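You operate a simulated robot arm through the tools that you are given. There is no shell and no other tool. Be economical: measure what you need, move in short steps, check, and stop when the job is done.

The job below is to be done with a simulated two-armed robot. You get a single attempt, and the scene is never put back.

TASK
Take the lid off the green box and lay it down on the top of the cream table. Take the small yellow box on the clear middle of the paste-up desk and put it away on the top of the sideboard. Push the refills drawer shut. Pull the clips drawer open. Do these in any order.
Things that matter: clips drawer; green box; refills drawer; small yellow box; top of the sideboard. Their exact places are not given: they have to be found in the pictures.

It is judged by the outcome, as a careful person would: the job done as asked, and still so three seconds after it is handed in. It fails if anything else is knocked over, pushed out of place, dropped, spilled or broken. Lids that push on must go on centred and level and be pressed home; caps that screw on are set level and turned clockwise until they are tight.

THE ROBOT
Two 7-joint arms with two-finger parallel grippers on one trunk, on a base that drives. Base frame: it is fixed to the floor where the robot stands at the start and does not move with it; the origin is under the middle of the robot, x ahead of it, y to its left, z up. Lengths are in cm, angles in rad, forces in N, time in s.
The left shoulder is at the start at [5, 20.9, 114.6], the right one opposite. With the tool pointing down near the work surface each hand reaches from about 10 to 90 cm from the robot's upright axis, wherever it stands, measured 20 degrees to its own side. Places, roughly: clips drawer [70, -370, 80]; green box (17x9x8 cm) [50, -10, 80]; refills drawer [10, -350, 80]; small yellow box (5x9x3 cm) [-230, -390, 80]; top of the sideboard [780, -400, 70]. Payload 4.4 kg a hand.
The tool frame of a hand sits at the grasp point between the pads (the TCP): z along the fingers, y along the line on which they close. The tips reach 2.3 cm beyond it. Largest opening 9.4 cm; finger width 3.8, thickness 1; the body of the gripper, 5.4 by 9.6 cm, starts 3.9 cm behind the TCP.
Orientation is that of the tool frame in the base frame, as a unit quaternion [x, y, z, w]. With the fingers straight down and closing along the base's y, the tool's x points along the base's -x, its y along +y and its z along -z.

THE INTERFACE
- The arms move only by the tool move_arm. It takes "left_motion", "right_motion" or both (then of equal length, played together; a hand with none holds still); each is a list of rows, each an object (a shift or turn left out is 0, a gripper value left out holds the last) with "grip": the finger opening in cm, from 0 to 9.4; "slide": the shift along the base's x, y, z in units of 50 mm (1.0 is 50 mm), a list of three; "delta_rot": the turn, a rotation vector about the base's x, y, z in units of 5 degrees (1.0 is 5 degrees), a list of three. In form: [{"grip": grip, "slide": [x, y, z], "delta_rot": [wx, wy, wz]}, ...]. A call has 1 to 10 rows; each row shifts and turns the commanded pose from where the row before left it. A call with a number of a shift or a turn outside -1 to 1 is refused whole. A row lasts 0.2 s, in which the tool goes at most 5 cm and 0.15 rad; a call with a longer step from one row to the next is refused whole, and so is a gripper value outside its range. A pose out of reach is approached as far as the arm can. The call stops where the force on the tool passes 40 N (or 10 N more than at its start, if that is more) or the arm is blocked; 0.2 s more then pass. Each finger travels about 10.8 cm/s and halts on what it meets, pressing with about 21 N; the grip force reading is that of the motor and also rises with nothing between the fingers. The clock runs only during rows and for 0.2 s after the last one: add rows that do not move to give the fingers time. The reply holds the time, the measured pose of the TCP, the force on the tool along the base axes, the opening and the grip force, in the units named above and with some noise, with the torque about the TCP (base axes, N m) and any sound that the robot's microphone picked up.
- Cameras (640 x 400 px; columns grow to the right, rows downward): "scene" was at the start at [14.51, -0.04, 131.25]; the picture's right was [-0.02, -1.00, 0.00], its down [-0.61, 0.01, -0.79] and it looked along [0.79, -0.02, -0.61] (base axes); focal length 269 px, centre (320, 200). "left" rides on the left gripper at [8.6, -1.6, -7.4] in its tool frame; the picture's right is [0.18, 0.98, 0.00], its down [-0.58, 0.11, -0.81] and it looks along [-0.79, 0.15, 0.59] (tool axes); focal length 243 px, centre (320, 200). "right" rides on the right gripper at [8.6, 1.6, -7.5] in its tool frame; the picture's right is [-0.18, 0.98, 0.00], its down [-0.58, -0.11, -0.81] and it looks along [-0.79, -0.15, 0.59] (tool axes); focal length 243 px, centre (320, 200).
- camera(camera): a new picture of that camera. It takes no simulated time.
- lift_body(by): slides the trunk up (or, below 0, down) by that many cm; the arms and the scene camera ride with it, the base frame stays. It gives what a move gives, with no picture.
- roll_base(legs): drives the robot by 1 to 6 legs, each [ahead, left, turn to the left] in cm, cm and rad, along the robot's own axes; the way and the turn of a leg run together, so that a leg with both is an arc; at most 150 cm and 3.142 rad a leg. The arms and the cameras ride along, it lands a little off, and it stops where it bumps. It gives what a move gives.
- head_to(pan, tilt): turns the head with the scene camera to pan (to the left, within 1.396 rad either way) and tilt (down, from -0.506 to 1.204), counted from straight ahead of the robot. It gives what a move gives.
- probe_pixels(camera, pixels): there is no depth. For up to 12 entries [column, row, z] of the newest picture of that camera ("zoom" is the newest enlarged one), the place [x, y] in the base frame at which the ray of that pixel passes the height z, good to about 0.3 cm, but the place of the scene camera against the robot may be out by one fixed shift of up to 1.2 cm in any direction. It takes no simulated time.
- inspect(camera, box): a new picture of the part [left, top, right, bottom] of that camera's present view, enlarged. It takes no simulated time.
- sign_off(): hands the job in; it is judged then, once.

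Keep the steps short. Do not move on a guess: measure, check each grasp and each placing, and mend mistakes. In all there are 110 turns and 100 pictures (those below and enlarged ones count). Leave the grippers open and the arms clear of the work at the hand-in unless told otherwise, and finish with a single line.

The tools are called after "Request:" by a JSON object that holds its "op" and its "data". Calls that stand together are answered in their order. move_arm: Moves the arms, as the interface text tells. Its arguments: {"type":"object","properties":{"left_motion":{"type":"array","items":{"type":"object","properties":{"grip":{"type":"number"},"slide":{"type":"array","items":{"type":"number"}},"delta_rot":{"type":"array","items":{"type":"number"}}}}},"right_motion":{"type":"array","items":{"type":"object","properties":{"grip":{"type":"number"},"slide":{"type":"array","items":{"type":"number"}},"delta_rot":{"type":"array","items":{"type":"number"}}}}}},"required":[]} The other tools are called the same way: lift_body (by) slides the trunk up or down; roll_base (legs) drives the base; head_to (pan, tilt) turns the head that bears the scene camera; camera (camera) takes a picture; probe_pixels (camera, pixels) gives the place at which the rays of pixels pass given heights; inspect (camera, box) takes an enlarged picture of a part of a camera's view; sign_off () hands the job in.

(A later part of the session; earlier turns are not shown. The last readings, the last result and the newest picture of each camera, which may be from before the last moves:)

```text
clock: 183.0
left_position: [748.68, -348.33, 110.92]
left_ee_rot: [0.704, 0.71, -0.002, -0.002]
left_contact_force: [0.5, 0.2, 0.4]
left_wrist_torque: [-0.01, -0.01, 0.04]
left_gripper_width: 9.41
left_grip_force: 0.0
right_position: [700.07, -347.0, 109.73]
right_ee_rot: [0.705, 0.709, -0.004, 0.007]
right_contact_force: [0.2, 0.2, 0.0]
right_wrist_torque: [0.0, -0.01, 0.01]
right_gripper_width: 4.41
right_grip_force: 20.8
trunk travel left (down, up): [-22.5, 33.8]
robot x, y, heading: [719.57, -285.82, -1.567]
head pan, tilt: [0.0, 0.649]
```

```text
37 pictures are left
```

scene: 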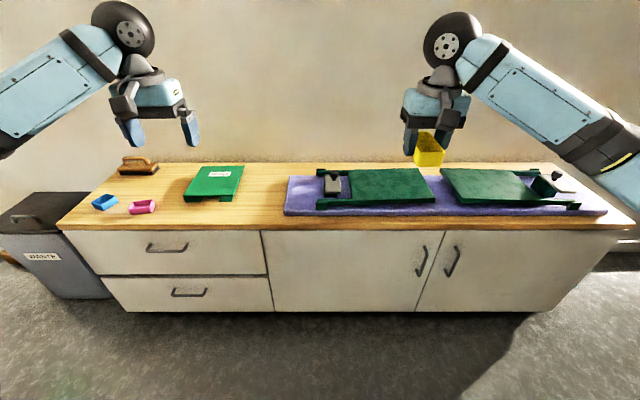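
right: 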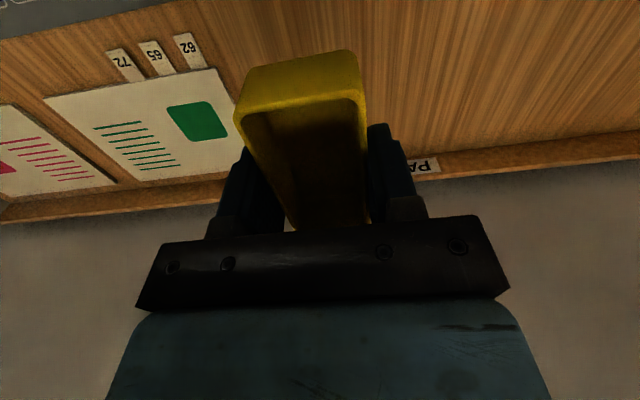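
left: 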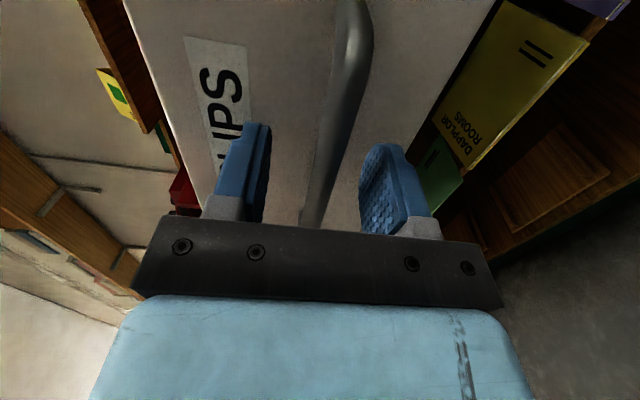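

There's free wood between the green tray (ends col 243) and the purple mat (starts col 285). I measure it.

Request:
{"op": "probe_pixels", "data": {"camera": "scene", "pixels": [[245, 185, 70], [236, 202, 70], [288, 180, 70], [284, 212, 70], [263, 198, 70], [263, 228, 70], [263, 168, 70], [263, 312, 0], [184, 202, 70], [123, 211, 70], [160, 226, 70], [155, 209, 70]]}}

Request:
{"op": "inspect", "data": {"camera": "scene", "box": [60, 140, 300, 240]}}

```text
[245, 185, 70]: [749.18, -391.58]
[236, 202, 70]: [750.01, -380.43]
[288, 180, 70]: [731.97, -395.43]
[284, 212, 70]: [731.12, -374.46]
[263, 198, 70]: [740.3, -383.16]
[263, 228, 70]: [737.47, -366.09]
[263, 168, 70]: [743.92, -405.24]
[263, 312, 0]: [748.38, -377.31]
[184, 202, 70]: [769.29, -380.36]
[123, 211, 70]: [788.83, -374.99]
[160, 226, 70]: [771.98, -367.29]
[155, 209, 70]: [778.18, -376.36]
```

```text
2.67 times, centred on (180, 190) of scene
```

zoom: 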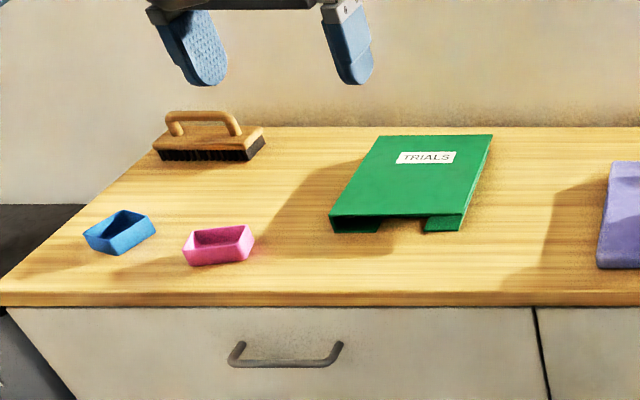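

Gap centre is (740.3,-385), 18 cm wide. I strafe left 40 and drive 33 ahead.

Request:
{"op": "roll_base", "data": {"legs": [[0, 40, 0], [33, 0, 0]]}}

Request:
{"op": "camera", "data": {"camera": "right"}}

Request:
{"op": "camera", "data": {"camera": "scene"}}

```text
clock: 188.8
left_position: [788.1, -380.98, 110.84]
left_ee_rot: [0.703, 0.711, -0.002, 0.0]
left_contact_force: [-0.7, 0.7, 0.4]
left_wrist_torque: [0.0, 0.0, 0.01]
left_gripper_width: 9.42
left_grip_force: 0.0
right_position: [739.52, -379.63, 109.55]
right_ee_rot: [0.704, 0.71, -0.003, 0.007]
right_contact_force: [0.3, -0.9, -0.5]
right_wrist_torque: [0.01, 0.01, -0.02]
right_gripper_width: 4.4
right_grip_force: 21.2
trunk travel left (down, up): [-22.5, 33.8]
robot x, y, heading: [758.74, -317.69, -1.571]
head pan, tilt: [0.0, 0.649]
```

```text
35 pictures are left
```

right: 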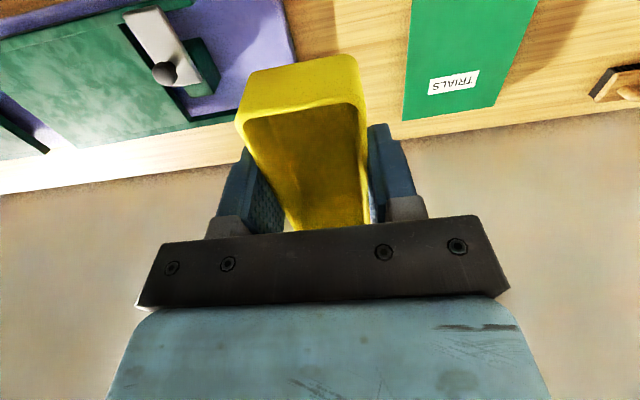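

```text
34 pictures are left
```

scene: 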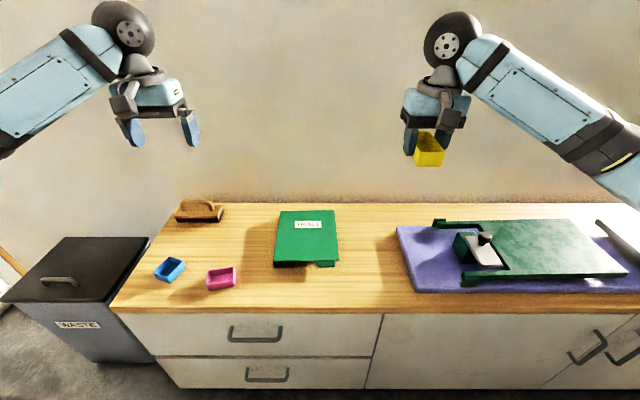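

I confirm the gap with the right camera's own measure.

Request:
{"op": "probe_pixels", "data": {"camera": "right", "pixels": [[297, 60, 70], [285, 10, 70], [403, 110, 70], [411, 10, 70], [420, 125, 70]]}}

Request:
{"op": "probe_pixels", "data": {"camera": "scene", "pixels": [[396, 230, 70], [410, 290, 70], [338, 262, 70], [338, 215, 70], [370, 304, 70], [370, 206, 70]]}}

```text
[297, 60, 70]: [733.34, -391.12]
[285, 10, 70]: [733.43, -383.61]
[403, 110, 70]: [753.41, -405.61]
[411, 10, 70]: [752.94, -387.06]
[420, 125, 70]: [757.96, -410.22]
```

```text
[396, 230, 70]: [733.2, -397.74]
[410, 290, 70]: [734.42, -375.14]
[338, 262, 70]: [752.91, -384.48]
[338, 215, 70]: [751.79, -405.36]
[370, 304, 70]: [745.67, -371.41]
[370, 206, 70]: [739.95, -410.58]
```

Gap centre x≈743. I move the hand to (743,-387) and descend to z≈78.

Request:
{"op": "move_arm", "data": {"right_motion": [{"slide": [0.35, -0.7, 0]}, {"slide": [0.35, -0.75, 0]}, {"slide": [0, 0, -0.9]}, {"slide": [0, 0, -0.9]}, {"slide": [0, 0, -0.9]}, {"slide": [0, 0, -0.9]}, {"slide": [0, 0, -0.9]}, {"slide": [0, 0, -0.9]}, {"slide": [0, 0, -0.8]}, {}]}}

Request:
{"op": "camera", "data": {"camera": "scene"}}

Request:
{"op": "camera", "data": {"camera": "right"}}

```text
clock: 191.0
left_position: [788.07, -380.94, 110.85]
left_ee_rot: [0.704, 0.711, -0.003, 0.0]
left_contact_force: [-0.5, 1.4, 0.7]
left_wrist_torque: [0.0, 0.01, 0.0]
left_gripper_width: 9.41
left_grip_force: 0.0
right_position: [743.05, -386.78, 78.81]
right_ee_rot: [0.704, 0.71, -0.004, 0.006]
right_contact_force: [0.3, 0.3, 0.2]
right_wrist_torque: [-0.02, 0.02, -0.04]
right_gripper_width: 4.38
right_grip_force: 21.0
trunk travel left (down, up): [-22.5, 33.8]
robot x, y, heading: [758.64, -318.36, -1.569]
head pan, tilt: [0.0, 0.649]
```

```text
33 pictures are left
```

scene: 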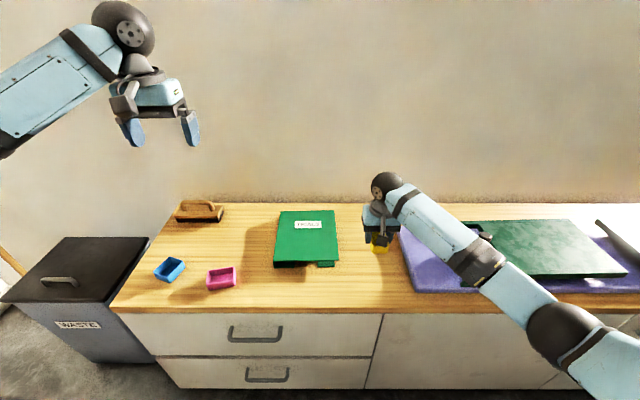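

```text
32 pictures are left
```

right: 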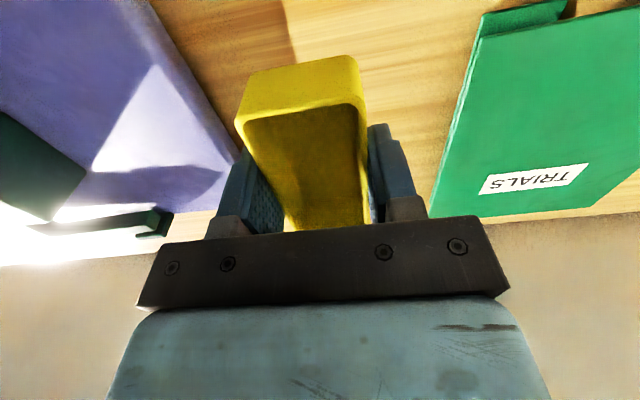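

I nudge 1 cm toward +x and lower gently in 0.5 cm steps.

Request:
{"op": "move_arm", "data": {"right_motion": [{"slide": [0.2, 0, 0]}, {"slide": [0, 0, -0.15]}, {"slide": [0, 0, -0.15]}, {"slide": [0, 0, -0.15]}, {"slide": [0, 0, -0.1]}, {"slide": [0, 0, -0.1]}, {"slide": [0, 0, -0.1]}, {"slide": [0, 0, -0.1]}, {}]}}

Request:
{"op": "inspect", "data": {"camera": "scene", "box": [310, 180, 470, 280]}}

```text
clock: 193.0
left_position: [788.09, -380.72, 110.8]
left_ee_rot: [0.703, 0.711, -0.002, -0.001]
left_contact_force: [0.8, -0.9, 0.2]
left_wrist_torque: [0.0, -0.01, 0.03]
left_gripper_width: 9.39
left_grip_force: 0.1
right_position: [743.99, -386.85, 74.4]
right_ee_rot: [0.703, 0.711, -0.004, 0.005]
right_contact_force: [-0.3, 0.1, 0.1]
right_wrist_torque: [0.01, -0.04, 0.01]
right_gripper_width: 4.43
right_grip_force: 21.1
trunk travel left (down, up): [-22.5, 33.8]
robot x, y, heading: [758.66, -317.81, -1.571]
head pan, tilt: [0.0, 0.649]
```

```text
4.00 times, centred on (390, 230) of scene
```

zoom: 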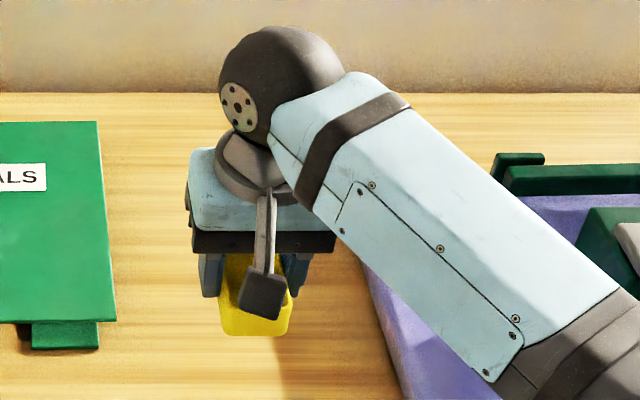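

Clear on both sides, no contact yet at z 74.4. I continue down.

Request:
{"op": "move_arm", "data": {"right_motion": [{"slide": [0, 0, -0.08]}, {"slide": [0, 0, -0.08]}, {"slide": [0, 0, -0.08]}, {"slide": [0, 0, -0.08]}, {"slide": [0, 0, -0.08]}, {"slide": [0, 0, -0.08]}]}}

```text
clock: 194.4
left_position: [788.05, -380.84, 110.85]
left_ee_rot: [0.704, 0.71, -0.002, 0.0]
left_contact_force: [0.4, 0.8, 0.2]
left_wrist_torque: [0.03, -0.03, 0.0]
left_gripper_width: 9.39
left_grip_force: 0.1
right_position: [744.12, -386.84, 72.05]
right_ee_rot: [0.704, 0.71, -0.004, 0.006]
right_contact_force: [0.3, -0.3, -0.5]
right_wrist_torque: [0.0, 0.0, -0.02]
right_gripper_width: 4.42
right_grip_force: 20.5
trunk travel left (down, up): [-22.5, 33.8]
robot x, y, heading: [759.34, -318.24, -1.569]
head pan, tilt: [0.0, 0.649]
```

Request:
{"op": "move_arm", "data": {"right_motion": [{"slide": [0, 0, -0.06]}, {"slide": [0, 0, -0.06]}, {"slide": [0, 0, -0.06]}, {}]}}

Request:
{"op": "inspect", "data": {"camera": "scene", "box": [310, 200, 470, 300]}}

```text
clock: 195.4
left_position: [788.22, -380.86, 110.94]
left_ee_rot: [0.704, 0.711, -0.003, 0.0]
left_contact_force: [0.1, 0.3, -0.6]
left_wrist_torque: [-0.01, 0.0, 0.03]
left_gripper_width: 9.39
left_grip_force: 0.0
right_position: [744.08, -386.86, 71.12]
right_ee_rot: [0.704, 0.71, -0.004, 0.006]
right_contact_force: [0.2, 0.6, 0.4]
right_wrist_torque: [-0.04, 0.03, 0.0]
right_gripper_width: 4.4
right_grip_force: 21.2
trunk travel left (down, up): [-22.5, 33.8]
robot x, y, heading: [758.83, -318.17, -1.569]
head pan, tilt: [0.0, 0.649]
```

```text
4.00 times, centred on (390, 250) of scene
```

zoom: 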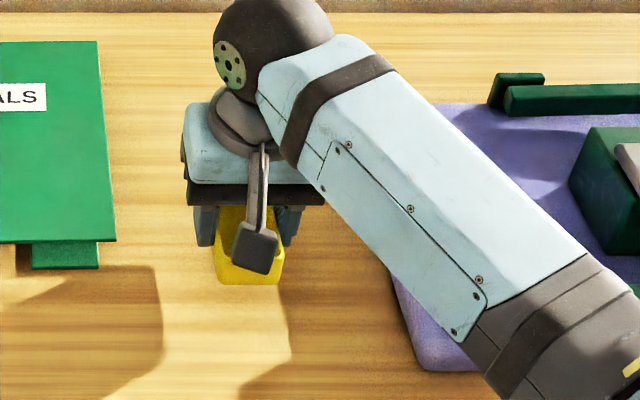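

Not touching yet; continue in 0.4 cm steps.

Request:
{"op": "move_arm", "data": {"right_motion": [{"slide": [0, 0, -0.08]}, {"slide": [0, 0, -0.08]}, {"slide": [0, 0, -0.08]}, {"slide": [0, 0, -0.08]}, {"slide": [0, 0, -0.08]}, {}]}}

Request:
{"op": "camera", "data": {"camera": "right"}}

```text
clock: 196.8
left_position: [788.08, -380.92, 110.87]
left_ee_rot: [0.704, 0.711, -0.003, 0.0]
left_contact_force: [0.7, 0.4, -0.3]
left_wrist_torque: [-0.02, -0.03, -0.02]
left_gripper_width: 9.38
left_grip_force: 0.1
right_position: [744.19, -386.9, 69.07]
right_ee_rot: [0.704, 0.71, -0.004, 0.005]
right_contact_force: [-0.7, -0.6, 0.0]
right_wrist_torque: [0.04, 0.02, -0.02]
right_gripper_width: 4.4
right_grip_force: 20.6
trunk travel left (down, up): [-22.5, 33.8]
robot x, y, heading: [758.72, -318.33, -1.567]
head pan, tilt: [0.0, 0.649]
```

```text
29 pictures are left
```

right: 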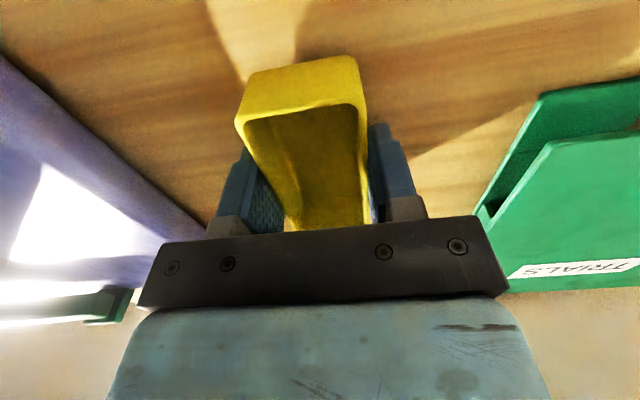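

Shadows are converging; still a bit to go.

Request:
{"op": "move_arm", "data": {"right_motion": [{"slide": [0, 0, -0.06]}, {"slide": [0, 0, -0.06]}, {"slide": [0, 0, -0.06]}, {"slide": [0, 0, -0.06]}, {"slide": [0, 0, -0.06]}, {"slide": [0, 0, -0.06]}, {"slide": [0, 0, -0.06]}, {"slide": [0, 0, -0.06]}, {}]}}

Request:
{"op": "camera", "data": {"camera": "right"}}

```text
clock: 198.1
left_position: [787.99, -380.68, 110.93]
left_ee_rot: [0.703, 0.711, -0.003, 0.0]
left_contact_force: [0.0, -0.4, 0.3]
left_wrist_torque: [0.01, -0.03, 0.01]
left_gripper_width: 9.4
left_grip_force: 0.1
right_position: [744.09, -386.95, 68.35]
right_ee_rot: [0.704, 0.71, -0.007, 0.011]
right_contact_force: [-0.8, 10.2, 21.4]
right_wrist_torque: [0.78, 0.49, -0.19]
right_gripper_width: 4.39
right_grip_force: 21.4
trunk travel left (down, up): [-22.5, 33.8]
robot x, y, heading: [758.64, -318.25, -1.57]
head pan, tilt: [0.0, 0.649]
stopped in row 6 (right hand): the force on the tool passed its limit at 44 N (the readings are from after the stop); the commanded pose is now the measured one
```

```text
28 pictures are left
```

right: 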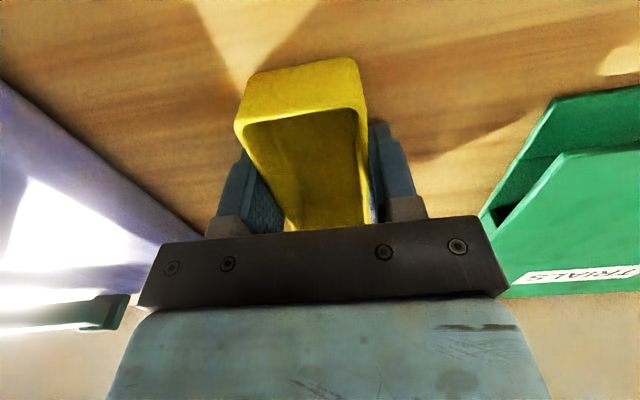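

Contact at z≈68.4. I open to 7, and lift straight up.

Request:
{"op": "move_arm", "data": {"right_motion": [{"slide": [0, 0, 0.03]}, {"grip": 7}, {}, {"slide": [0, 0, 0.3]}, {"slide": [0, 0, 0.7]}, {"slide": [0, 0, 0.9]}, {"slide": [0, 0, 0.9]}, {"slide": [0, 0, 0.9]}, {"slide": [0, 0, 0.9]}, {"slide": [0, 0, 0.9]}]}}

Request:
{"op": "move_arm", "data": {"right_motion": [{"slide": [0, 0, 0.9]}, {"slide": [0, 0, 0.9]}, {"slide": [0, 0.5, 0.8], "grip": 9.4}, {"slide": [0, 0.8, 0]}]}}

Request:
{"op": "camera", "data": {"camera": "scene"}}

```text
clock: 200.3
left_position: [788.13, -380.68, 111.06]
left_ee_rot: [0.703, 0.711, -0.002, 0.0]
left_contact_force: [0.2, -0.2, 0.6]
left_wrist_torque: [-0.02, -0.02, 0.01]
left_gripper_width: 9.41
left_grip_force: 0.1
right_position: [744.12, -386.7, 95.59]
right_ee_rot: [0.705, 0.71, -0.005, 0.008]
right_contact_force: [1.4, -0.4, -0.6]
right_wrist_torque: [0.01, 0.0, -0.01]
right_gripper_width: 6.99
right_grip_force: 0.1
trunk travel left (down, up): [-22.5, 33.8]
robot x, y, heading: [758.89, -317.8, -1.57]
head pan, tilt: [0.0, 0.649]
```

```text
clock: 201.3
left_position: [788.03, -380.79, 110.82]
left_ee_rot: [0.703, 0.711, -0.002, 0.0]
left_contact_force: [0.1, 0.1, 0.4]
left_wrist_torque: [-0.01, 0.0, -0.01]
left_gripper_width: 9.39
left_grip_force: 0.1
right_position: [743.82, -380.33, 108.76]
right_ee_rot: [0.705, 0.709, -0.005, 0.008]
right_contact_force: [0.0, -0.3, 0.1]
right_wrist_torque: [0.0, -0.01, 0.03]
right_gripper_width: 9.41
right_grip_force: 0.0
trunk travel left (down, up): [-22.5, 33.8]
robot x, y, heading: [758.8, -317.72, -1.568]
head pan, tilt: [0.0, 0.649]
```

```text
27 pictures are left
```

scene: 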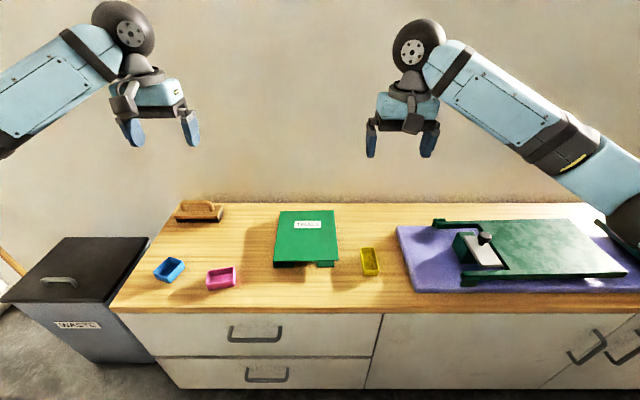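

The tray stands on the sideboard top, upright. Now return along the same path: back off, turn left, back up along x.

Request:
{"op": "roll_base", "data": {"legs": [[-33, 0, 0], [0, 0, 1.57], [-150, 0, 0], [-150, 0, 0], [-150, 0, 0]]}}

```text
clock: 228.3
left_position: [372.69, -237.28, 110.85]
left_ee_rot: [0.032, 0.999, -0.002, 0.002]
left_contact_force: [0.3, 0.0, -0.5]
left_wrist_torque: [0.01, 0.0, -0.06]
left_gripper_width: 9.4
left_grip_force: 0.2
right_position: [368.99, -281.25, 108.72]
right_ee_rot: [0.034, 0.999, 0.001, 0.01]
right_contact_force: [-0.2, -0.2, -0.6]
right_wrist_torque: [0.02, 0.01, 0.01]
right_gripper_width: 9.38
right_grip_force: 0.0
trunk travel left (down, up): [-22.5, 33.8]
robot x, y, heading: [307.99, -261.64, -0.077]
head pan, tilt: [0.0, 0.649]
```

Heading drifted −0.077; I correct it, shift left 40 and back up to x≈-15.

Request:
{"op": "roll_base", "data": {"legs": [[0, 0, 0.077], [0, 42, 0], [-150, 0, 0], [-150, 0, 0], [-22, 0, 0]]}}

Request:
{"op": "head_to", "data": {"pan": 0.9, "tilt": 0.5}}

Request:
{"op": "camera", "data": {"camera": "scene"}}

```text
clock: 248.3
left_position: [48.58, -193.95, 110.83]
left_ee_rot: [-0.013, 1.0, -0.003, 0.001]
left_contact_force: [-0.3, -0.6, -0.1]
left_wrist_torque: [-0.03, -0.01, 0.0]
left_gripper_width: 9.39
left_grip_force: 0.2
right_position: [48.77, -238.06, 108.8]
right_ee_rot: [-0.011, 1.0, 0.002, 0.01]
right_contact_force: [0.2, 0.3, 0.5]
right_wrist_torque: [0.01, -0.01, 0.0]
right_gripper_width: 9.39
right_grip_force: 0.0
trunk travel left (down, up): [-22.5, 33.8]
robot x, y, heading: [-13.67, -224.33, 0.014]
head pan, tilt: [0.0, 0.649]
```

```text
clock: 249.6
left_position: [48.53, -193.99, 110.82]
left_ee_rot: [-0.013, 1.0, -0.002, 0.001]
left_contact_force: [-0.5, -1.1, -1.1]
left_wrist_torque: [-0.03, -0.02, 0.01]
left_gripper_width: 9.42
left_grip_force: 0.1
right_position: [48.86, -237.93, 108.82]
right_ee_rot: [-0.012, 1.0, 0.002, 0.01]
right_contact_force: [-0.3, 0.3, -0.3]
right_wrist_torque: [-0.01, -0.01, -0.01]
right_gripper_width: 9.39
right_grip_force: 0.1
trunk travel left (down, up): [-22.5, 33.8]
robot x, y, heading: [-13.64, -224.2, 0.014]
head pan, tilt: [0.901, 0.499]
```

```text
26 pictures are left
```

scene: 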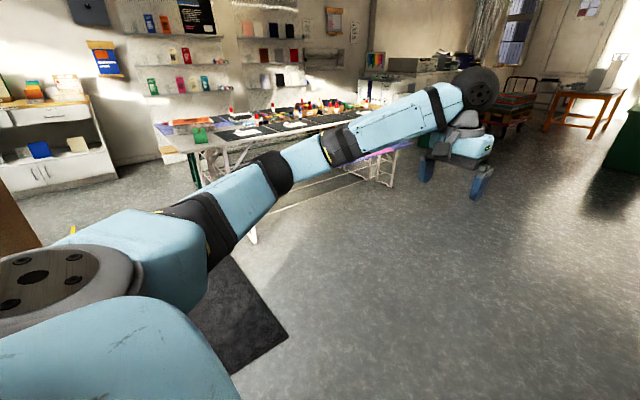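

Lane is clear. I slide left to y≈0.

Request:
{"op": "roll_base", "data": {"legs": [[0, 0, -0.014], [0, 112, 0], [0, 112, 0]]}}

Request:
{"op": "head_to", "data": {"pan": -0.1, "tilt": 0.75}}

Request:
{"op": "camera", "data": {"camera": "scene"}}

```text
clock: 269.9
left_position: [48.92, 30.28, 110.81]
left_ee_rot: [0.001, 1.0, -0.002, 0.001]
left_contact_force: [0.6, 0.1, -0.5]
left_wrist_torque: [0.0, 0.03, -0.03]
left_gripper_width: 9.4
left_grip_force: 0.0
right_position: [48.0, -13.73, 108.68]
right_ee_rot: [0.004, 1.0, 0.002, 0.01]
right_contact_force: [0.0, 0.2, -0.5]
right_wrist_torque: [0.03, -0.02, -0.03]
right_gripper_width: 9.4
right_grip_force: 0.1
trunk travel left (down, up): [-22.5, 33.8]
robot x, y, heading: [-14.35, 2.04, -0.015]
head pan, tilt: [0.901, 0.499]
```

```text
clock: 271.1
left_position: [48.86, 30.2, 110.91]
left_ee_rot: [0.002, 1.0, -0.002, 0.001]
left_contact_force: [0.5, 0.0, -0.1]
left_wrist_torque: [0.0, 0.0, 0.01]
left_gripper_width: 9.36
left_grip_force: 0.2
right_position: [47.84, -13.86, 108.8]
right_ee_rot: [0.003, 1.0, 0.002, 0.009]
right_contact_force: [1.0, -0.9, 0.4]
right_wrist_torque: [-0.03, 0.02, 0.01]
right_gripper_width: 9.41
right_grip_force: 0.2
trunk travel left (down, up): [-22.5, 33.8]
robot x, y, heading: [-14.19, 1.77, -0.015]
head pan, tilt: [-0.099, 0.75]
```

```text
25 pictures are left
```

scene: 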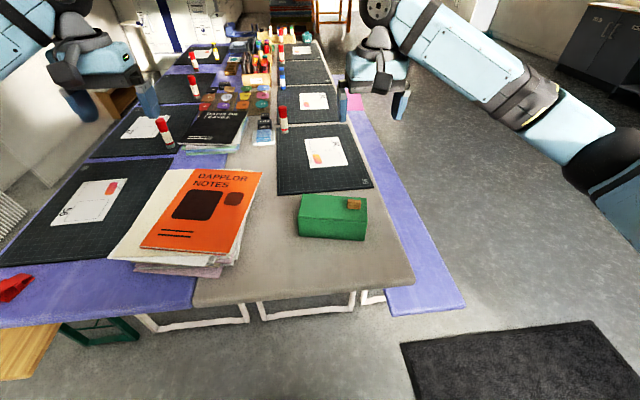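

Two separate tables show clearly (own legs): the right one is the cream table holding the green box. I take a close view and measure free space and box from this camera.

Request:
{"op": "inspect", "data": {"camera": "scene", "box": [180, 170, 420, 320]}}

Request:
{"op": "camera", "data": {"camera": "right"}}

Request:
{"op": "probe_pixels", "data": {"camera": "scene", "pixels": [[195, 306, 75], [300, 301, 75], [413, 283, 75], [222, 276, 75], [240, 247, 75], [255, 195, 75], [299, 234, 75], [364, 241, 75], [301, 196, 83], [278, 193, 75]]}}

```text
2.67 times, centred on (300, 245) of scene
```

zoom: 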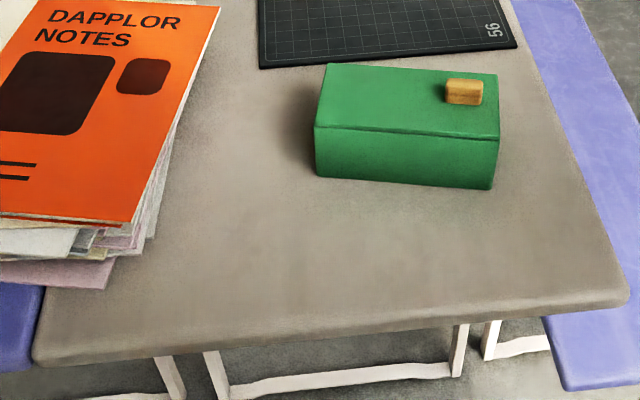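

```text
23 pictures are left
```

right: 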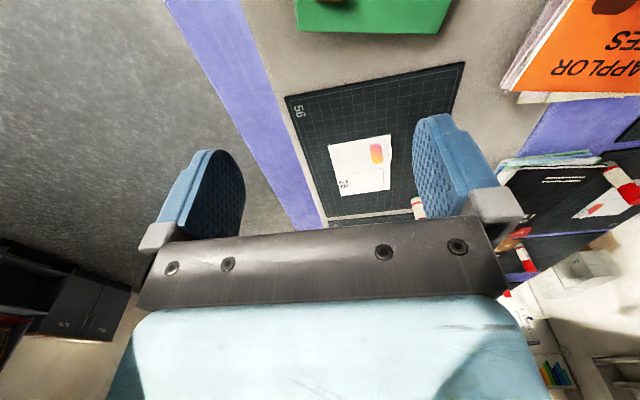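

```text
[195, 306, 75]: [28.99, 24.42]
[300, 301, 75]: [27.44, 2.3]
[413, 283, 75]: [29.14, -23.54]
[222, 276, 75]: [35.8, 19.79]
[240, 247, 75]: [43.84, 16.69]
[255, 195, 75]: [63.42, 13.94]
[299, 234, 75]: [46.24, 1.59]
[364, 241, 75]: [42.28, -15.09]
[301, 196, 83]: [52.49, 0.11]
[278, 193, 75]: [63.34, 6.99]
```

I draw the right hand back 10 cm and yaw it −13° to match the box, so its camera sees the knob.

Request:
{"op": "move_arm", "data": {"right_motion": [{"slide": [-0.6, 0, 0], "delta_rot": [0, 0, -0.9]}, {"slide": [-0.7, 0, 0], "delta_rot": [0, 0, -0.9]}, {"slide": [-0.7, 0.2, -0.5], "delta_rot": [0, 0, -0.9]}, {}]}}

Request:
{"op": "camera", "data": {"camera": "right"}}

```text
clock: 272.1
left_position: [48.81, 30.27, 110.89]
left_ee_rot: [0.002, 1.0, -0.002, 0.001]
left_contact_force: [0.7, 0.0, -0.2]
left_wrist_torque: [0.02, 0.0, 0.0]
left_gripper_width: 9.39
left_grip_force: 0.0
right_position: [38.02, -12.92, 106.21]
right_ee_rot: [0.122, 0.992, 0.001, 0.009]
right_contact_force: [-0.5, -0.7, -0.4]
right_wrist_torque: [0.02, 0.01, -0.01]
right_gripper_width: 9.38
right_grip_force: 0.2
trunk travel left (down, up): [-22.5, 33.8]
robot x, y, heading: [-14.26, 1.99, -0.011]
head pan, tilt: [-0.099, 0.75]
```

```text
22 pictures are left
```

right: 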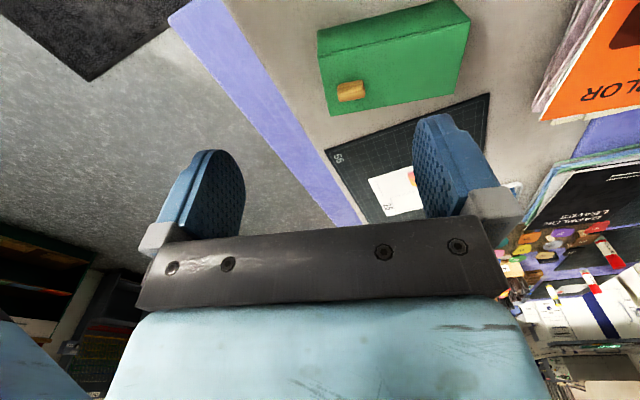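

Request:
{"op": "inspect", "data": {"camera": "right", "box": [304, 0, 496, 120]}}

Request:
{"op": "probe_pixels", "data": {"camera": "right", "pixels": [[331, 115, 83], [318, 55, 83], [471, 23, 83], [351, 92, 85]]}}

```text
3.33 times, centred on (400, 60) of right
```

zoom: 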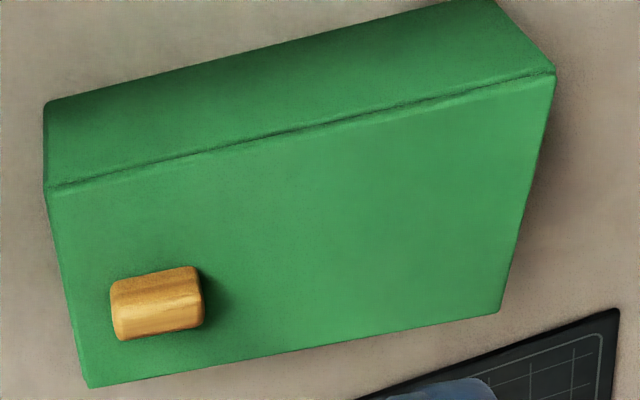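

```text
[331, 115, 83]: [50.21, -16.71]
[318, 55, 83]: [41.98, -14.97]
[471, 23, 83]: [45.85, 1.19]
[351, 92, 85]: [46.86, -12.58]
```

Request:
{"op": "probe_pixels", "data": {"camera": "zoom", "pixels": [[113, 311, 85], [203, 293, 85], [203, 328, 85], [119, 340, 85], [110, 287, 83], [197, 267, 83], [50, 190, 83], [555, 75, 83], [498, 312, 83], [90, 387, 83]]}}

```text
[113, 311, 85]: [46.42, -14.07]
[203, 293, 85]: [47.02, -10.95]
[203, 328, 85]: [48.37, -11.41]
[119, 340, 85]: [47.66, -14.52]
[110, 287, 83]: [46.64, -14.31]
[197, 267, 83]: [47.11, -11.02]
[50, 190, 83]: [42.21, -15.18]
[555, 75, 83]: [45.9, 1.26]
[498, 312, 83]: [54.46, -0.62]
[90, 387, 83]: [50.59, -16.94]
```

Knob centre ≈(47.3,-12.7), top z≈85, lid z≈83; my yaw matches the box. I move over it and down to z 92.

Request:
{"op": "move_arm", "data": {"right_motion": [{"slide": [0.9, 0.04, 0], "grip": 6.5}, {"slide": [0.95, 0, 0]}, {"slide": [0, 0, -0.9]}, {"slide": [0, 0, -0.9]}, {"slide": [0, 0, -0.8]}, {}]}}

Request:
{"op": "camera", "data": {"camera": "right"}}

Request:
{"op": "inspect", "data": {"camera": "scene", "box": [280, 130, 440, 250]}}

```text
clock: 273.5
left_position: [48.94, 30.32, 110.86]
left_ee_rot: [0.002, 1.0, -0.002, 0.001]
left_contact_force: [-0.2, -0.1, 0.0]
left_wrist_torque: [0.01, 0.0, -0.01]
left_gripper_width: 9.41
left_grip_force: 0.1
right_position: [46.86, -12.41, 93.44]
right_ee_rot: [0.121, 0.993, 0.0, 0.009]
right_contact_force: [-0.3, -0.6, 0.0]
right_wrist_torque: [-0.03, -0.01, 0.03]
right_gripper_width: 6.52
right_grip_force: 0.2
trunk travel left (down, up): [-22.5, 33.8]
robot x, y, heading: [-14.15, 2.02, -0.01]
head pan, tilt: [-0.099, 0.75]
```

```text
20 pictures are left
```

right: 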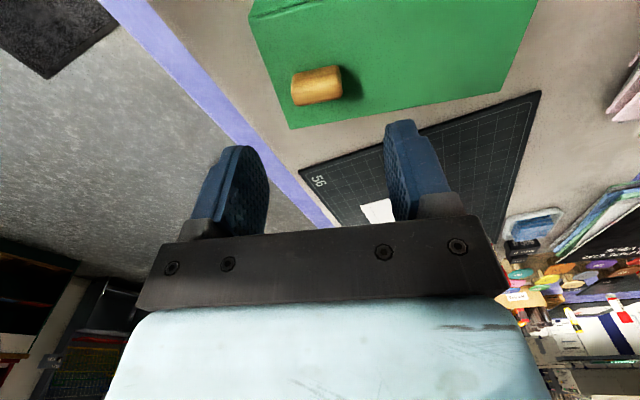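

```text
3.33 times, centred on (360, 190) of scene
```

zoom: 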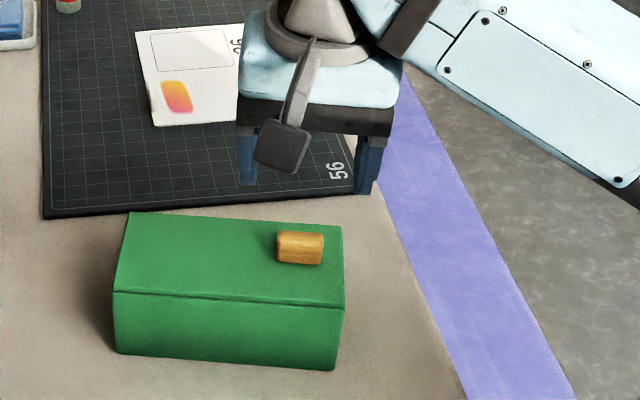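

The knob lies right on the gripper axis (expected (320,86), seen (317,87)). I descend to z≈85.8.

Request:
{"op": "move_arm", "data": {"right_motion": [{"slide": [0, 0, -0.5]}, {"slide": [0, 0, -0.5]}, {"slide": [0, 0, -0.3]}, {"slide": [0, 0, -0.2]}, {}]}}

Request:
{"op": "camera", "data": {"camera": "right"}}

```text
clock: 274.7
left_position: [48.83, 30.26, 110.91]
left_ee_rot: [0.002, 1.0, -0.002, 0.002]
left_contact_force: [-0.1, -0.3, 0.6]
left_wrist_torque: [-0.02, 0.01, 0.02]
left_gripper_width: 9.41
left_grip_force: 0.0
right_position: [47.06, -12.65, 85.9]
right_ee_rot: [0.121, 0.993, 0.001, 0.01]
right_contact_force: [1.2, 0.7, 9.2]
right_wrist_torque: [-0.07, 0.15, -0.04]
right_gripper_width: 6.48
right_grip_force: 0.0
trunk travel left (down, up): [-22.5, 33.8]
robot x, y, heading: [-14.08, 2.0, -0.011]
head pan, tilt: [-0.099, 0.75]
```

```text
18 pictures are left
```

right: 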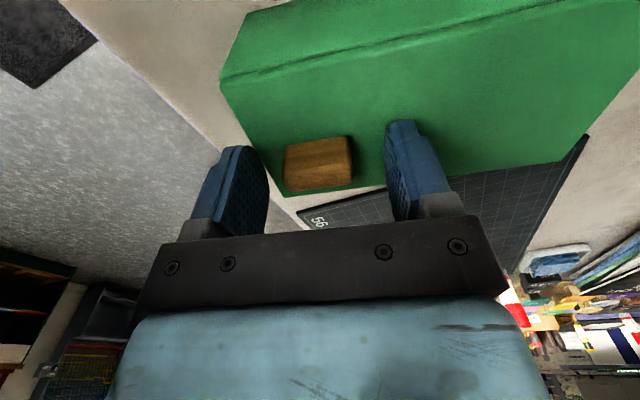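

Tips just touch the lid. I rise 0.3 cm and close on the knob.

Request:
{"op": "move_arm", "data": {"right_motion": [{"slide": [0, 0, 0.07]}, {"grip": 1.5}, {"grip": 1.5}, {}, {}]}}

Request:
{"op": "move_arm", "data": {"right_motion": [{"slide": [0, 0, 0.1]}, {"slide": [0, 0, 0.1]}, {"slide": [0, 0, 0.1]}, {"slide": [0, 0, 0.1]}, {"slide": [0, 0, 0.2]}, {}]}}

Request:
{"op": "inspect", "data": {"camera": "scene", "box": [270, 130, 430, 250]}}

```text
clock: 275.9
left_position: [48.81, 30.2, 110.9]
left_ee_rot: [0.002, 1.0, -0.001, 0.002]
left_contact_force: [-0.4, -0.4, 0.0]
left_wrist_torque: [0.0, 0.0, -0.04]
left_gripper_width: 9.38
left_grip_force: 0.1
right_position: [47.14, -12.59, 86.29]
right_ee_rot: [0.121, 0.993, 0.001, 0.009]
right_contact_force: [-0.7, 0.3, -0.7]
right_wrist_torque: [-0.07, 0.01, 0.01]
right_gripper_width: 3.34
right_grip_force: 21.0
trunk travel left (down, up): [-22.5, 33.8]
robot x, y, heading: [-14.14, 2.04, -0.017]
head pan, tilt: [-0.099, 0.75]
```

```text
clock: 277.3
left_position: [48.89, 30.26, 110.91]
left_ee_rot: [0.002, 1.0, -0.002, 0.001]
left_contact_force: [0.4, -0.2, -0.1]
left_wrist_torque: [-0.01, 0.05, -0.05]
left_gripper_width: 9.39
left_grip_force: 0.1
right_position: [47.27, -12.85, 89.1]
right_ee_rot: [0.121, 0.993, 0.001, 0.009]
right_contact_force: [-0.1, 0.2, -0.9]
right_wrist_torque: [-0.08, -0.02, -0.02]
right_gripper_width: 3.33
right_grip_force: 21.0
trunk travel left (down, up): [-22.5, 33.8]
robot x, y, heading: [-14.55, 2.13, -0.012]
head pan, tilt: [-0.099, 0.75]
```

```text
3.33 times, centred on (350, 190) of scene
```

zoom: 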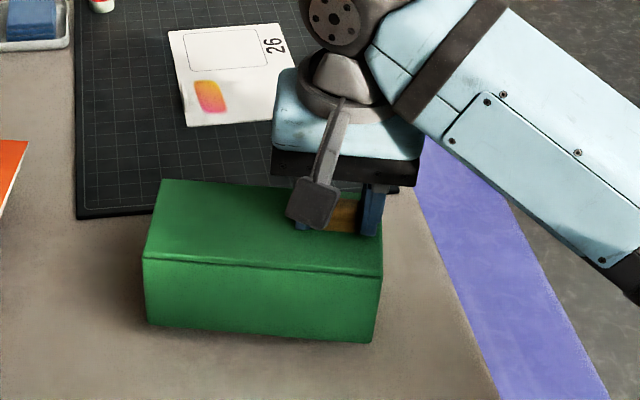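

The box body came up with the lid (its lower edge moved from row 236 to 227): the lid is tight, so the body needs holding. I lower it back to the table, and meanwhile turn the left hand to grip the box body across its short side from the free end.

Request:
{"op": "move_arm", "data": {"right_motion": [{"slide": [0, 0, -0.15]}, {"slide": [0, 0, -0.15]}, {"slide": [0, 0, -0.12]}, {"slide": [0, 0, -0.08]}, {"slide": [0, 0, -0.05]}, {}, {}, {}, {}, {}], "left_motion": [{"delta_rot": [-0.4476, -0.353, -0.96]}, {"delta_rot": [-0.4476, -0.353, -0.96]}, {"delta_rot": [-0.4476, -0.353, -0.96]}, {"delta_rot": [-0.4476, -0.353, -0.96]}, {"delta_rot": [-0.4476, -0.353, -0.96]}, {"delta_rot": [-0.4476, -0.353, -0.96]}, {"delta_rot": [-0.4476, -0.353, -0.96]}, {"delta_rot": [-0.4476, -0.353, -0.96]}, {"delta_rot": [-0.4476, -0.353, -0.96]}, {"delta_rot": [-0.4476, -0.353, -0.96]}]}}

Request:
{"op": "move_arm", "data": {"left_motion": [{"delta_rot": [-0.4476, -0.353, -0.96]}, {"delta_rot": [-0.4476, -0.353, -0.96]}, {"delta_rot": [-0.4476, -0.353, -0.96]}, {"delta_rot": [-0.4476, -0.353, -0.96]}, {"delta_rot": [-0.4476, -0.353, -0.96]}, {"delta_rot": [-0.4476, -0.353, -0.96]}, {"delta_rot": [-0.4476, -0.353, -0.96]}, {"delta_rot": [-0.4476, -0.353, -0.96]}, {"delta_rot": [-0.4476, -0.353, -0.96]}, {"delta_rot": [-0.4476, -0.353, -0.96]}]}}

Request:
{"op": "camera", "data": {"camera": "scene"}}

```text
clock: 279.5
left_position: [48.87, 30.19, 110.8]
left_ee_rot: [0.405, 0.882, -0.19, 0.149]
left_contact_force: [0.4, 0.4, 0.5]
left_wrist_torque: [0.01, -0.01, 0.02]
left_gripper_width: 9.42
left_grip_force: 0.1
right_position: [47.17, -12.62, 86.37]
right_ee_rot: [0.122, 0.993, 0.0, 0.01]
right_contact_force: [0.5, -0.3, -1.3]
right_wrist_torque: [-0.06, 0.05, -0.03]
right_gripper_width: 3.33
right_grip_force: 21.1
trunk travel left (down, up): [-22.5, 33.8]
robot x, y, heading: [-14.18, 1.92, -0.011]
head pan, tilt: [-0.099, 0.75]
```

```text
clock: 281.7
left_position: [48.99, 30.28, 110.76]
left_ee_rot: [0.713, 0.559, -0.334, 0.26]
left_contact_force: [-0.3, 0.8, 0.2]
left_wrist_torque: [-0.01, -0.01, -0.02]
left_gripper_width: 9.41
left_grip_force: 0.0
right_position: [47.1, -12.7, 86.38]
right_ee_rot: [0.121, 0.993, 0.0, 0.009]
right_contact_force: [0.2, -0.2, -1.8]
right_wrist_torque: [-0.08, 0.04, 0.0]
right_gripper_width: 3.34
right_grip_force: 20.5
trunk travel left (down, up): [-22.5, 33.8]
robot x, y, heading: [-14.54, 2.11, -0.01]
head pan, tilt: [-0.099, 0.75]
```

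```text
16 pictures are left
```

scene: 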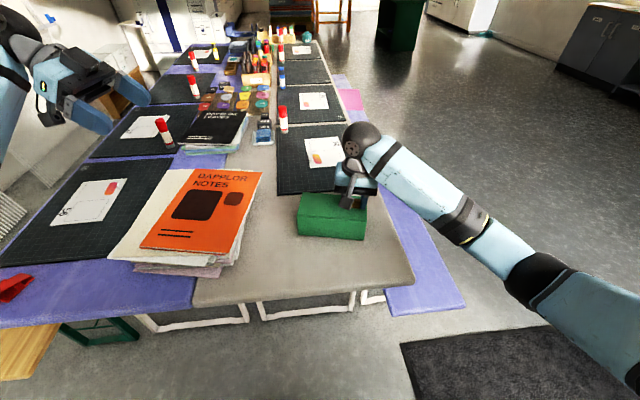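

Left hand has the wanted tilt. I bring it to a standoff in front of the box's free end and look with its camera.

Request:
{"op": "move_arm", "data": {"left_motion": [{"slide": [0.09, -0.6, -0.6]}, {"slide": [0.09, -0.6, -0.6]}, {"slide": [0.09, -0.6, -0.6]}, {"slide": [0.09, -0.6, -0.6]}, {"slide": [0.09, -0.6, -0.6]}, {"slide": [0.09, -0.6, -0.6]}, {"slide": [0.06, -0.5, -0.8]}, {}]}}

Request:
{"op": "camera", "data": {"camera": "left"}}

```text
clock: 283.5
left_position: [51.7, 9.69, 88.7]
left_ee_rot: [0.712, 0.56, -0.333, 0.261]
left_contact_force: [-0.9, -0.5, 2.1]
left_wrist_torque: [0.33, -0.04, 0.05]
left_gripper_width: 9.38
left_grip_force: 0.0
right_position: [47.15, -12.62, 86.3]
right_ee_rot: [0.121, 0.993, 0.001, 0.01]
right_contact_force: [-0.2, -1.0, -1.2]
right_wrist_torque: [-0.08, 0.02, -0.02]
right_gripper_width: 3.33
right_grip_force: 20.8
trunk travel left (down, up): [-22.5, 33.8]
robot x, y, heading: [-14.31, 1.88, -0.014]
head pan, tilt: [-0.099, 0.75]
```

```text
15 pictures are left
```

left: 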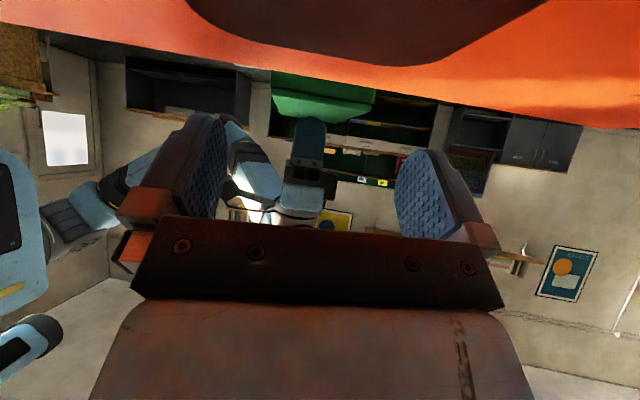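

The hand's camera mount is nearly on the orange book (slight force). I raise the hand at once and reduce the tilt to 15°, so the mount stays clear.

Request:
{"op": "move_arm", "data": {"left_motion": [{"slide": [0, 0, 0.8]}, {"slide": [0, 0, 0.8]}, {"slide": [0, 0, 0.4], "delta_rot": [0.972, -0.233, 0]}, {"delta_rot": [0.972, -0.233, 0]}, {"delta_rot": [0.972, -0.233, 0]}, {"delta_rot": [0.972, -0.233, 0]}, {"delta_rot": [0.972, -0.233, 0]}, {"delta_rot": [0.972, -0.233, 0]}, {"delta_rot": [0.972, -0.233, 0]}, {}]}}

Request:
{"op": "inspect", "data": {"camera": "scene", "box": [100, 130, 420, 310]}}

```text
clock: 285.7
left_position: [52.01, 9.78, 98.72]
left_ee_rot: [0.779, 0.613, -0.104, 0.079]
left_contact_force: [-0.3, -0.1, -0.1]
left_wrist_torque: [0.03, 0.01, -0.02]
left_gripper_width: 9.41
left_grip_force: 0.0
right_position: [47.04, -12.7, 86.24]
right_ee_rot: [0.121, 0.993, 0.001, 0.009]
right_contact_force: [0.3, 0.3, -1.2]
right_wrist_torque: [-0.05, 0.02, -0.02]
right_gripper_width: 3.33
right_grip_force: 21.3
trunk travel left (down, up): [-22.5, 33.8]
robot x, y, heading: [-14.22, 1.75, -0.018]
head pan, tilt: [-0.099, 0.75]
```

```text
2.00 times, centred on (260, 220) of scene
```

zoom: 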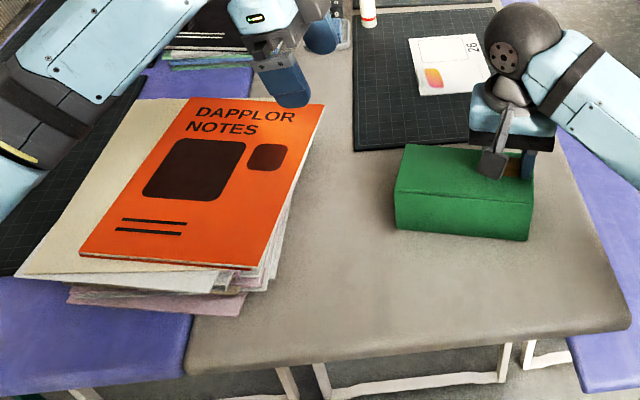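

Books undisturbed. I move the left hand above the free end (TCP ≈(49.9,-1.1,90)) and look.

Request:
{"op": "move_arm", "data": {"left_motion": [{"slide": [-0.11, -0.55, -0.4]}, {"slide": [-0.11, -0.55, -0.4]}, {"slide": [-0.11, -0.55, -0.45]}, {"slide": [-0.1, -0.53, -0.45]}, {}]}}

Request:
{"op": "camera", "data": {"camera": "left"}}

```text
clock: 286.9
left_position: [49.82, -1.11, 90.33]
left_ee_rot: [0.779, 0.613, -0.104, 0.08]
left_contact_force: [0.5, 0.7, 0.1]
left_wrist_torque: [0.01, -0.01, -0.01]
left_gripper_width: 9.39
left_grip_force: 0.0
right_position: [47.08, -12.64, 86.35]
right_ee_rot: [0.121, 0.993, 0.0, 0.01]
right_contact_force: [-0.6, -0.5, -1.5]
right_wrist_torque: [-0.07, -0.01, 0.04]
right_gripper_width: 3.37
right_grip_force: 21.1
trunk travel left (down, up): [-22.5, 33.8]
robot x, y, heading: [-14.19, 2.3, -0.014]
head pan, tilt: [-0.099, 0.75]
```

```text
13 pictures are left
```

left: 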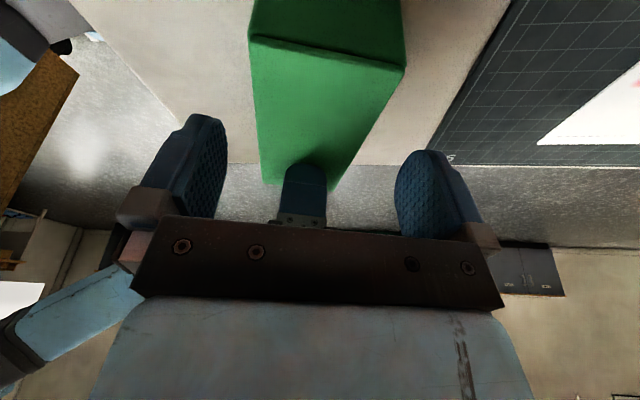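

I measure the lid's end corners and edges with this camera.

Request:
{"op": "probe_pixels", "data": {"camera": "left", "pixels": [[250, 40, 83.3], [405, 69, 83.3], [257, 110, 83.3], [379, 120, 83.3], [264, 180, 83.3], [335, 185, 83.3]]}}

```text
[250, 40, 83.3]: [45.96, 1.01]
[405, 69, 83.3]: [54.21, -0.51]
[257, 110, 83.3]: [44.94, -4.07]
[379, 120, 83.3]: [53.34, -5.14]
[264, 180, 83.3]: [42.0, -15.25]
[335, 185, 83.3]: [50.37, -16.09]
```

Finger mid-plane and lid centre-line agree within 0.1 cm, yaw within 0.3°. I descend to z≈80.

Request:
{"op": "move_arm", "data": {"left_motion": [{"slide": [-0.015, 0, -0.5]}, {"slide": [0, 0, -0.4]}, {"slide": [0, 0, -0.2]}, {"slide": [0, 0, -0.2]}, {"slide": [0, 0, -0.2]}, {"slide": [0, 0, -0.2]}, {"slide": [0, 0, -0.2]}, {"slide": [0, 0, -0.15]}, {}]}}

Request:
{"op": "camera", "data": {"camera": "left"}}

```text
clock: 288.9
left_position: [49.61, -1.11, 80.1]
left_ee_rot: [0.779, 0.613, -0.104, 0.08]
left_contact_force: [0.2, -0.5, 3.4]
left_wrist_torque: [0.02, -0.06, 0.01]
left_gripper_width: 9.42
left_grip_force: 0.1
right_position: [47.14, -12.67, 86.38]
right_ee_rot: [0.121, 0.993, 0.001, 0.009]
right_contact_force: [0.0, 0.1, -4.2]
right_wrist_torque: [-0.39, 0.16, 0.03]
right_gripper_width: 3.34
right_grip_force: 21.3
trunk travel left (down, up): [-22.5, 33.8]
robot x, y, heading: [-14.18, 1.84, -0.012]
head pan, tilt: [-0.099, 0.75]
```

```text
12 pictures are left
```

left: 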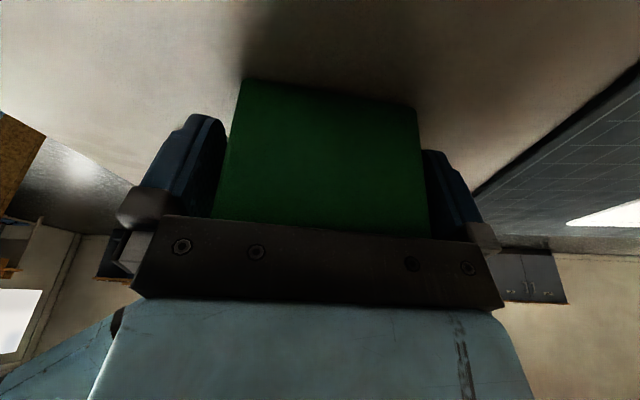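

Fingers straddle the body with about 0.3 cm clearance each side. I shift 1 cm outward (so the palm doesn't sit over the lid) and close the left hand on the body.

Request:
{"op": "move_arm", "data": {"left_motion": [{"slide": [0.047, 0.194, 0.03]}, {}, {"grip": 7.5}, {"grip": 7.5}, {}, {}]}}

```text
clock: 290.3
left_position: [49.84, -0.23, 80.14]
left_ee_rot: [0.779, 0.613, -0.104, 0.08]
left_contact_force: [-0.5, 0.6, 0.9]
left_wrist_torque: [0.1, -0.04, -0.01]
left_gripper_width: 8.58
left_grip_force: 20.7
right_position: [47.18, -12.56, 86.29]
right_ee_rot: [0.121, 0.993, 0.001, 0.01]
right_contact_force: [-0.4, 0.9, -0.4]
right_wrist_torque: [-0.04, -0.02, 0.01]
right_gripper_width: 3.36
right_grip_force: 21.1
trunk travel left (down, up): [-22.5, 33.8]
robot x, y, heading: [-14.0, 2.18, -0.013]
head pan, tilt: [-0.099, 0.75]
heard: snap
```

Body gripped at 8.6 cm; a "snap" was heard (perhaps the lid seating). I raise the right hand slightly and check forces and picture.

Request:
{"op": "move_arm", "data": {"right_motion": [{"slide": [0, 0, 0.05]}, {"slide": [0, 0, 0.05]}, {"slide": [0, 0, 0.05]}, {}]}}

Request:
{"op": "inspect", "data": {"camera": "scene", "box": [270, 160, 400, 250]}}

```text
clock: 291.3
left_position: [49.77, -0.18, 80.21]
left_ee_rot: [0.779, 0.613, -0.104, 0.08]
left_contact_force: [0.8, -1.0, 3.4]
left_wrist_torque: [0.06, -0.14, 0.0]
left_gripper_width: 8.6
left_grip_force: 20.9
right_position: [47.19, -12.67, 87.06]
right_ee_rot: [0.12, 0.993, 0.001, 0.009]
right_contact_force: [-0.5, -0.7, -5.0]
right_wrist_torque: [-0.6, 0.25, 0.05]
right_gripper_width: 3.35
right_grip_force: 21.1
trunk travel left (down, up): [-22.5, 33.8]
robot x, y, heading: [-14.28, 1.84, -0.019]
head pan, tilt: [-0.099, 0.75]
```

```text
4.44 times, centred on (335, 205) of scene
```

zoom: 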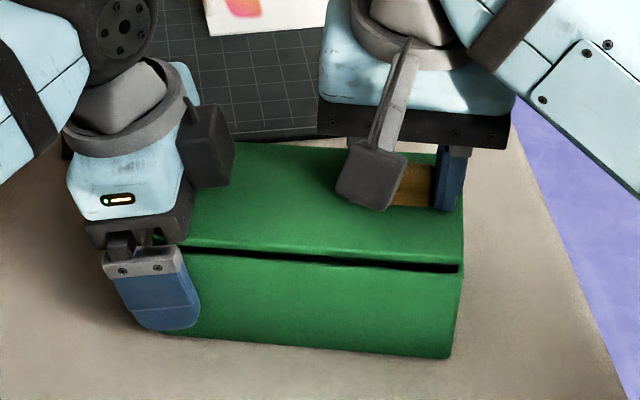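

The lid has come free – a gap shows along the right end. I open the left hand and withdraw it along its own axis.

Request:
{"op": "move_arm", "data": {"left_motion": [{"grip": 9.4}, {"grip": 9.4}, {"slide": [0.012, 0.05, 0.19]}, {"slide": [0.025, 0.1, 0.39]}, {"slide": [0.025, 0.1, 0.39]}, {"slide": [0.04, 0.16, 0.6]}, {"slide": [0.05, 0.2, 0.8]}, {"slide": [0.05, 0.3, 0.8]}, {"slide": [0, 0.8, 0.5]}, {"slide": [0, 0.8, 0.5]}]}}

Request:
{"op": "inspect", "data": {"camera": "scene", "box": [230, 150, 420, 270]}}

```text
clock: 293.5
left_position: [50.64, 12.47, 100.98]
left_ee_rot: [0.779, 0.613, -0.104, 0.08]
left_contact_force: [-0.2, 0.3, -0.3]
left_wrist_torque: [0.03, 0.03, 0.0]
left_gripper_width: 9.41
left_grip_force: 0.0
right_position: [47.06, -12.52, 87.03]
right_ee_rot: [0.121, 0.993, 0.001, 0.01]
right_contact_force: [-1.3, 0.1, -0.5]
right_wrist_torque: [-0.05, 0.01, 0.02]
right_gripper_width: 3.33
right_grip_force: 21.0
trunk travel left (down, up): [-22.5, 33.8]
robot x, y, heading: [-14.09, 2.43, -0.013]
head pan, tilt: [-0.099, 0.75]
```

```text
3.33 times, centred on (325, 210) of scene
```

zoom: 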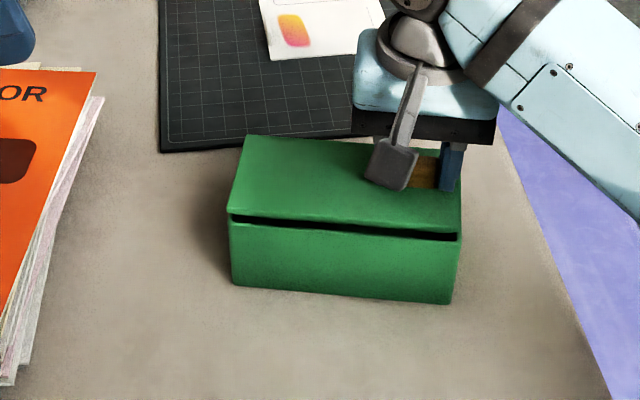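

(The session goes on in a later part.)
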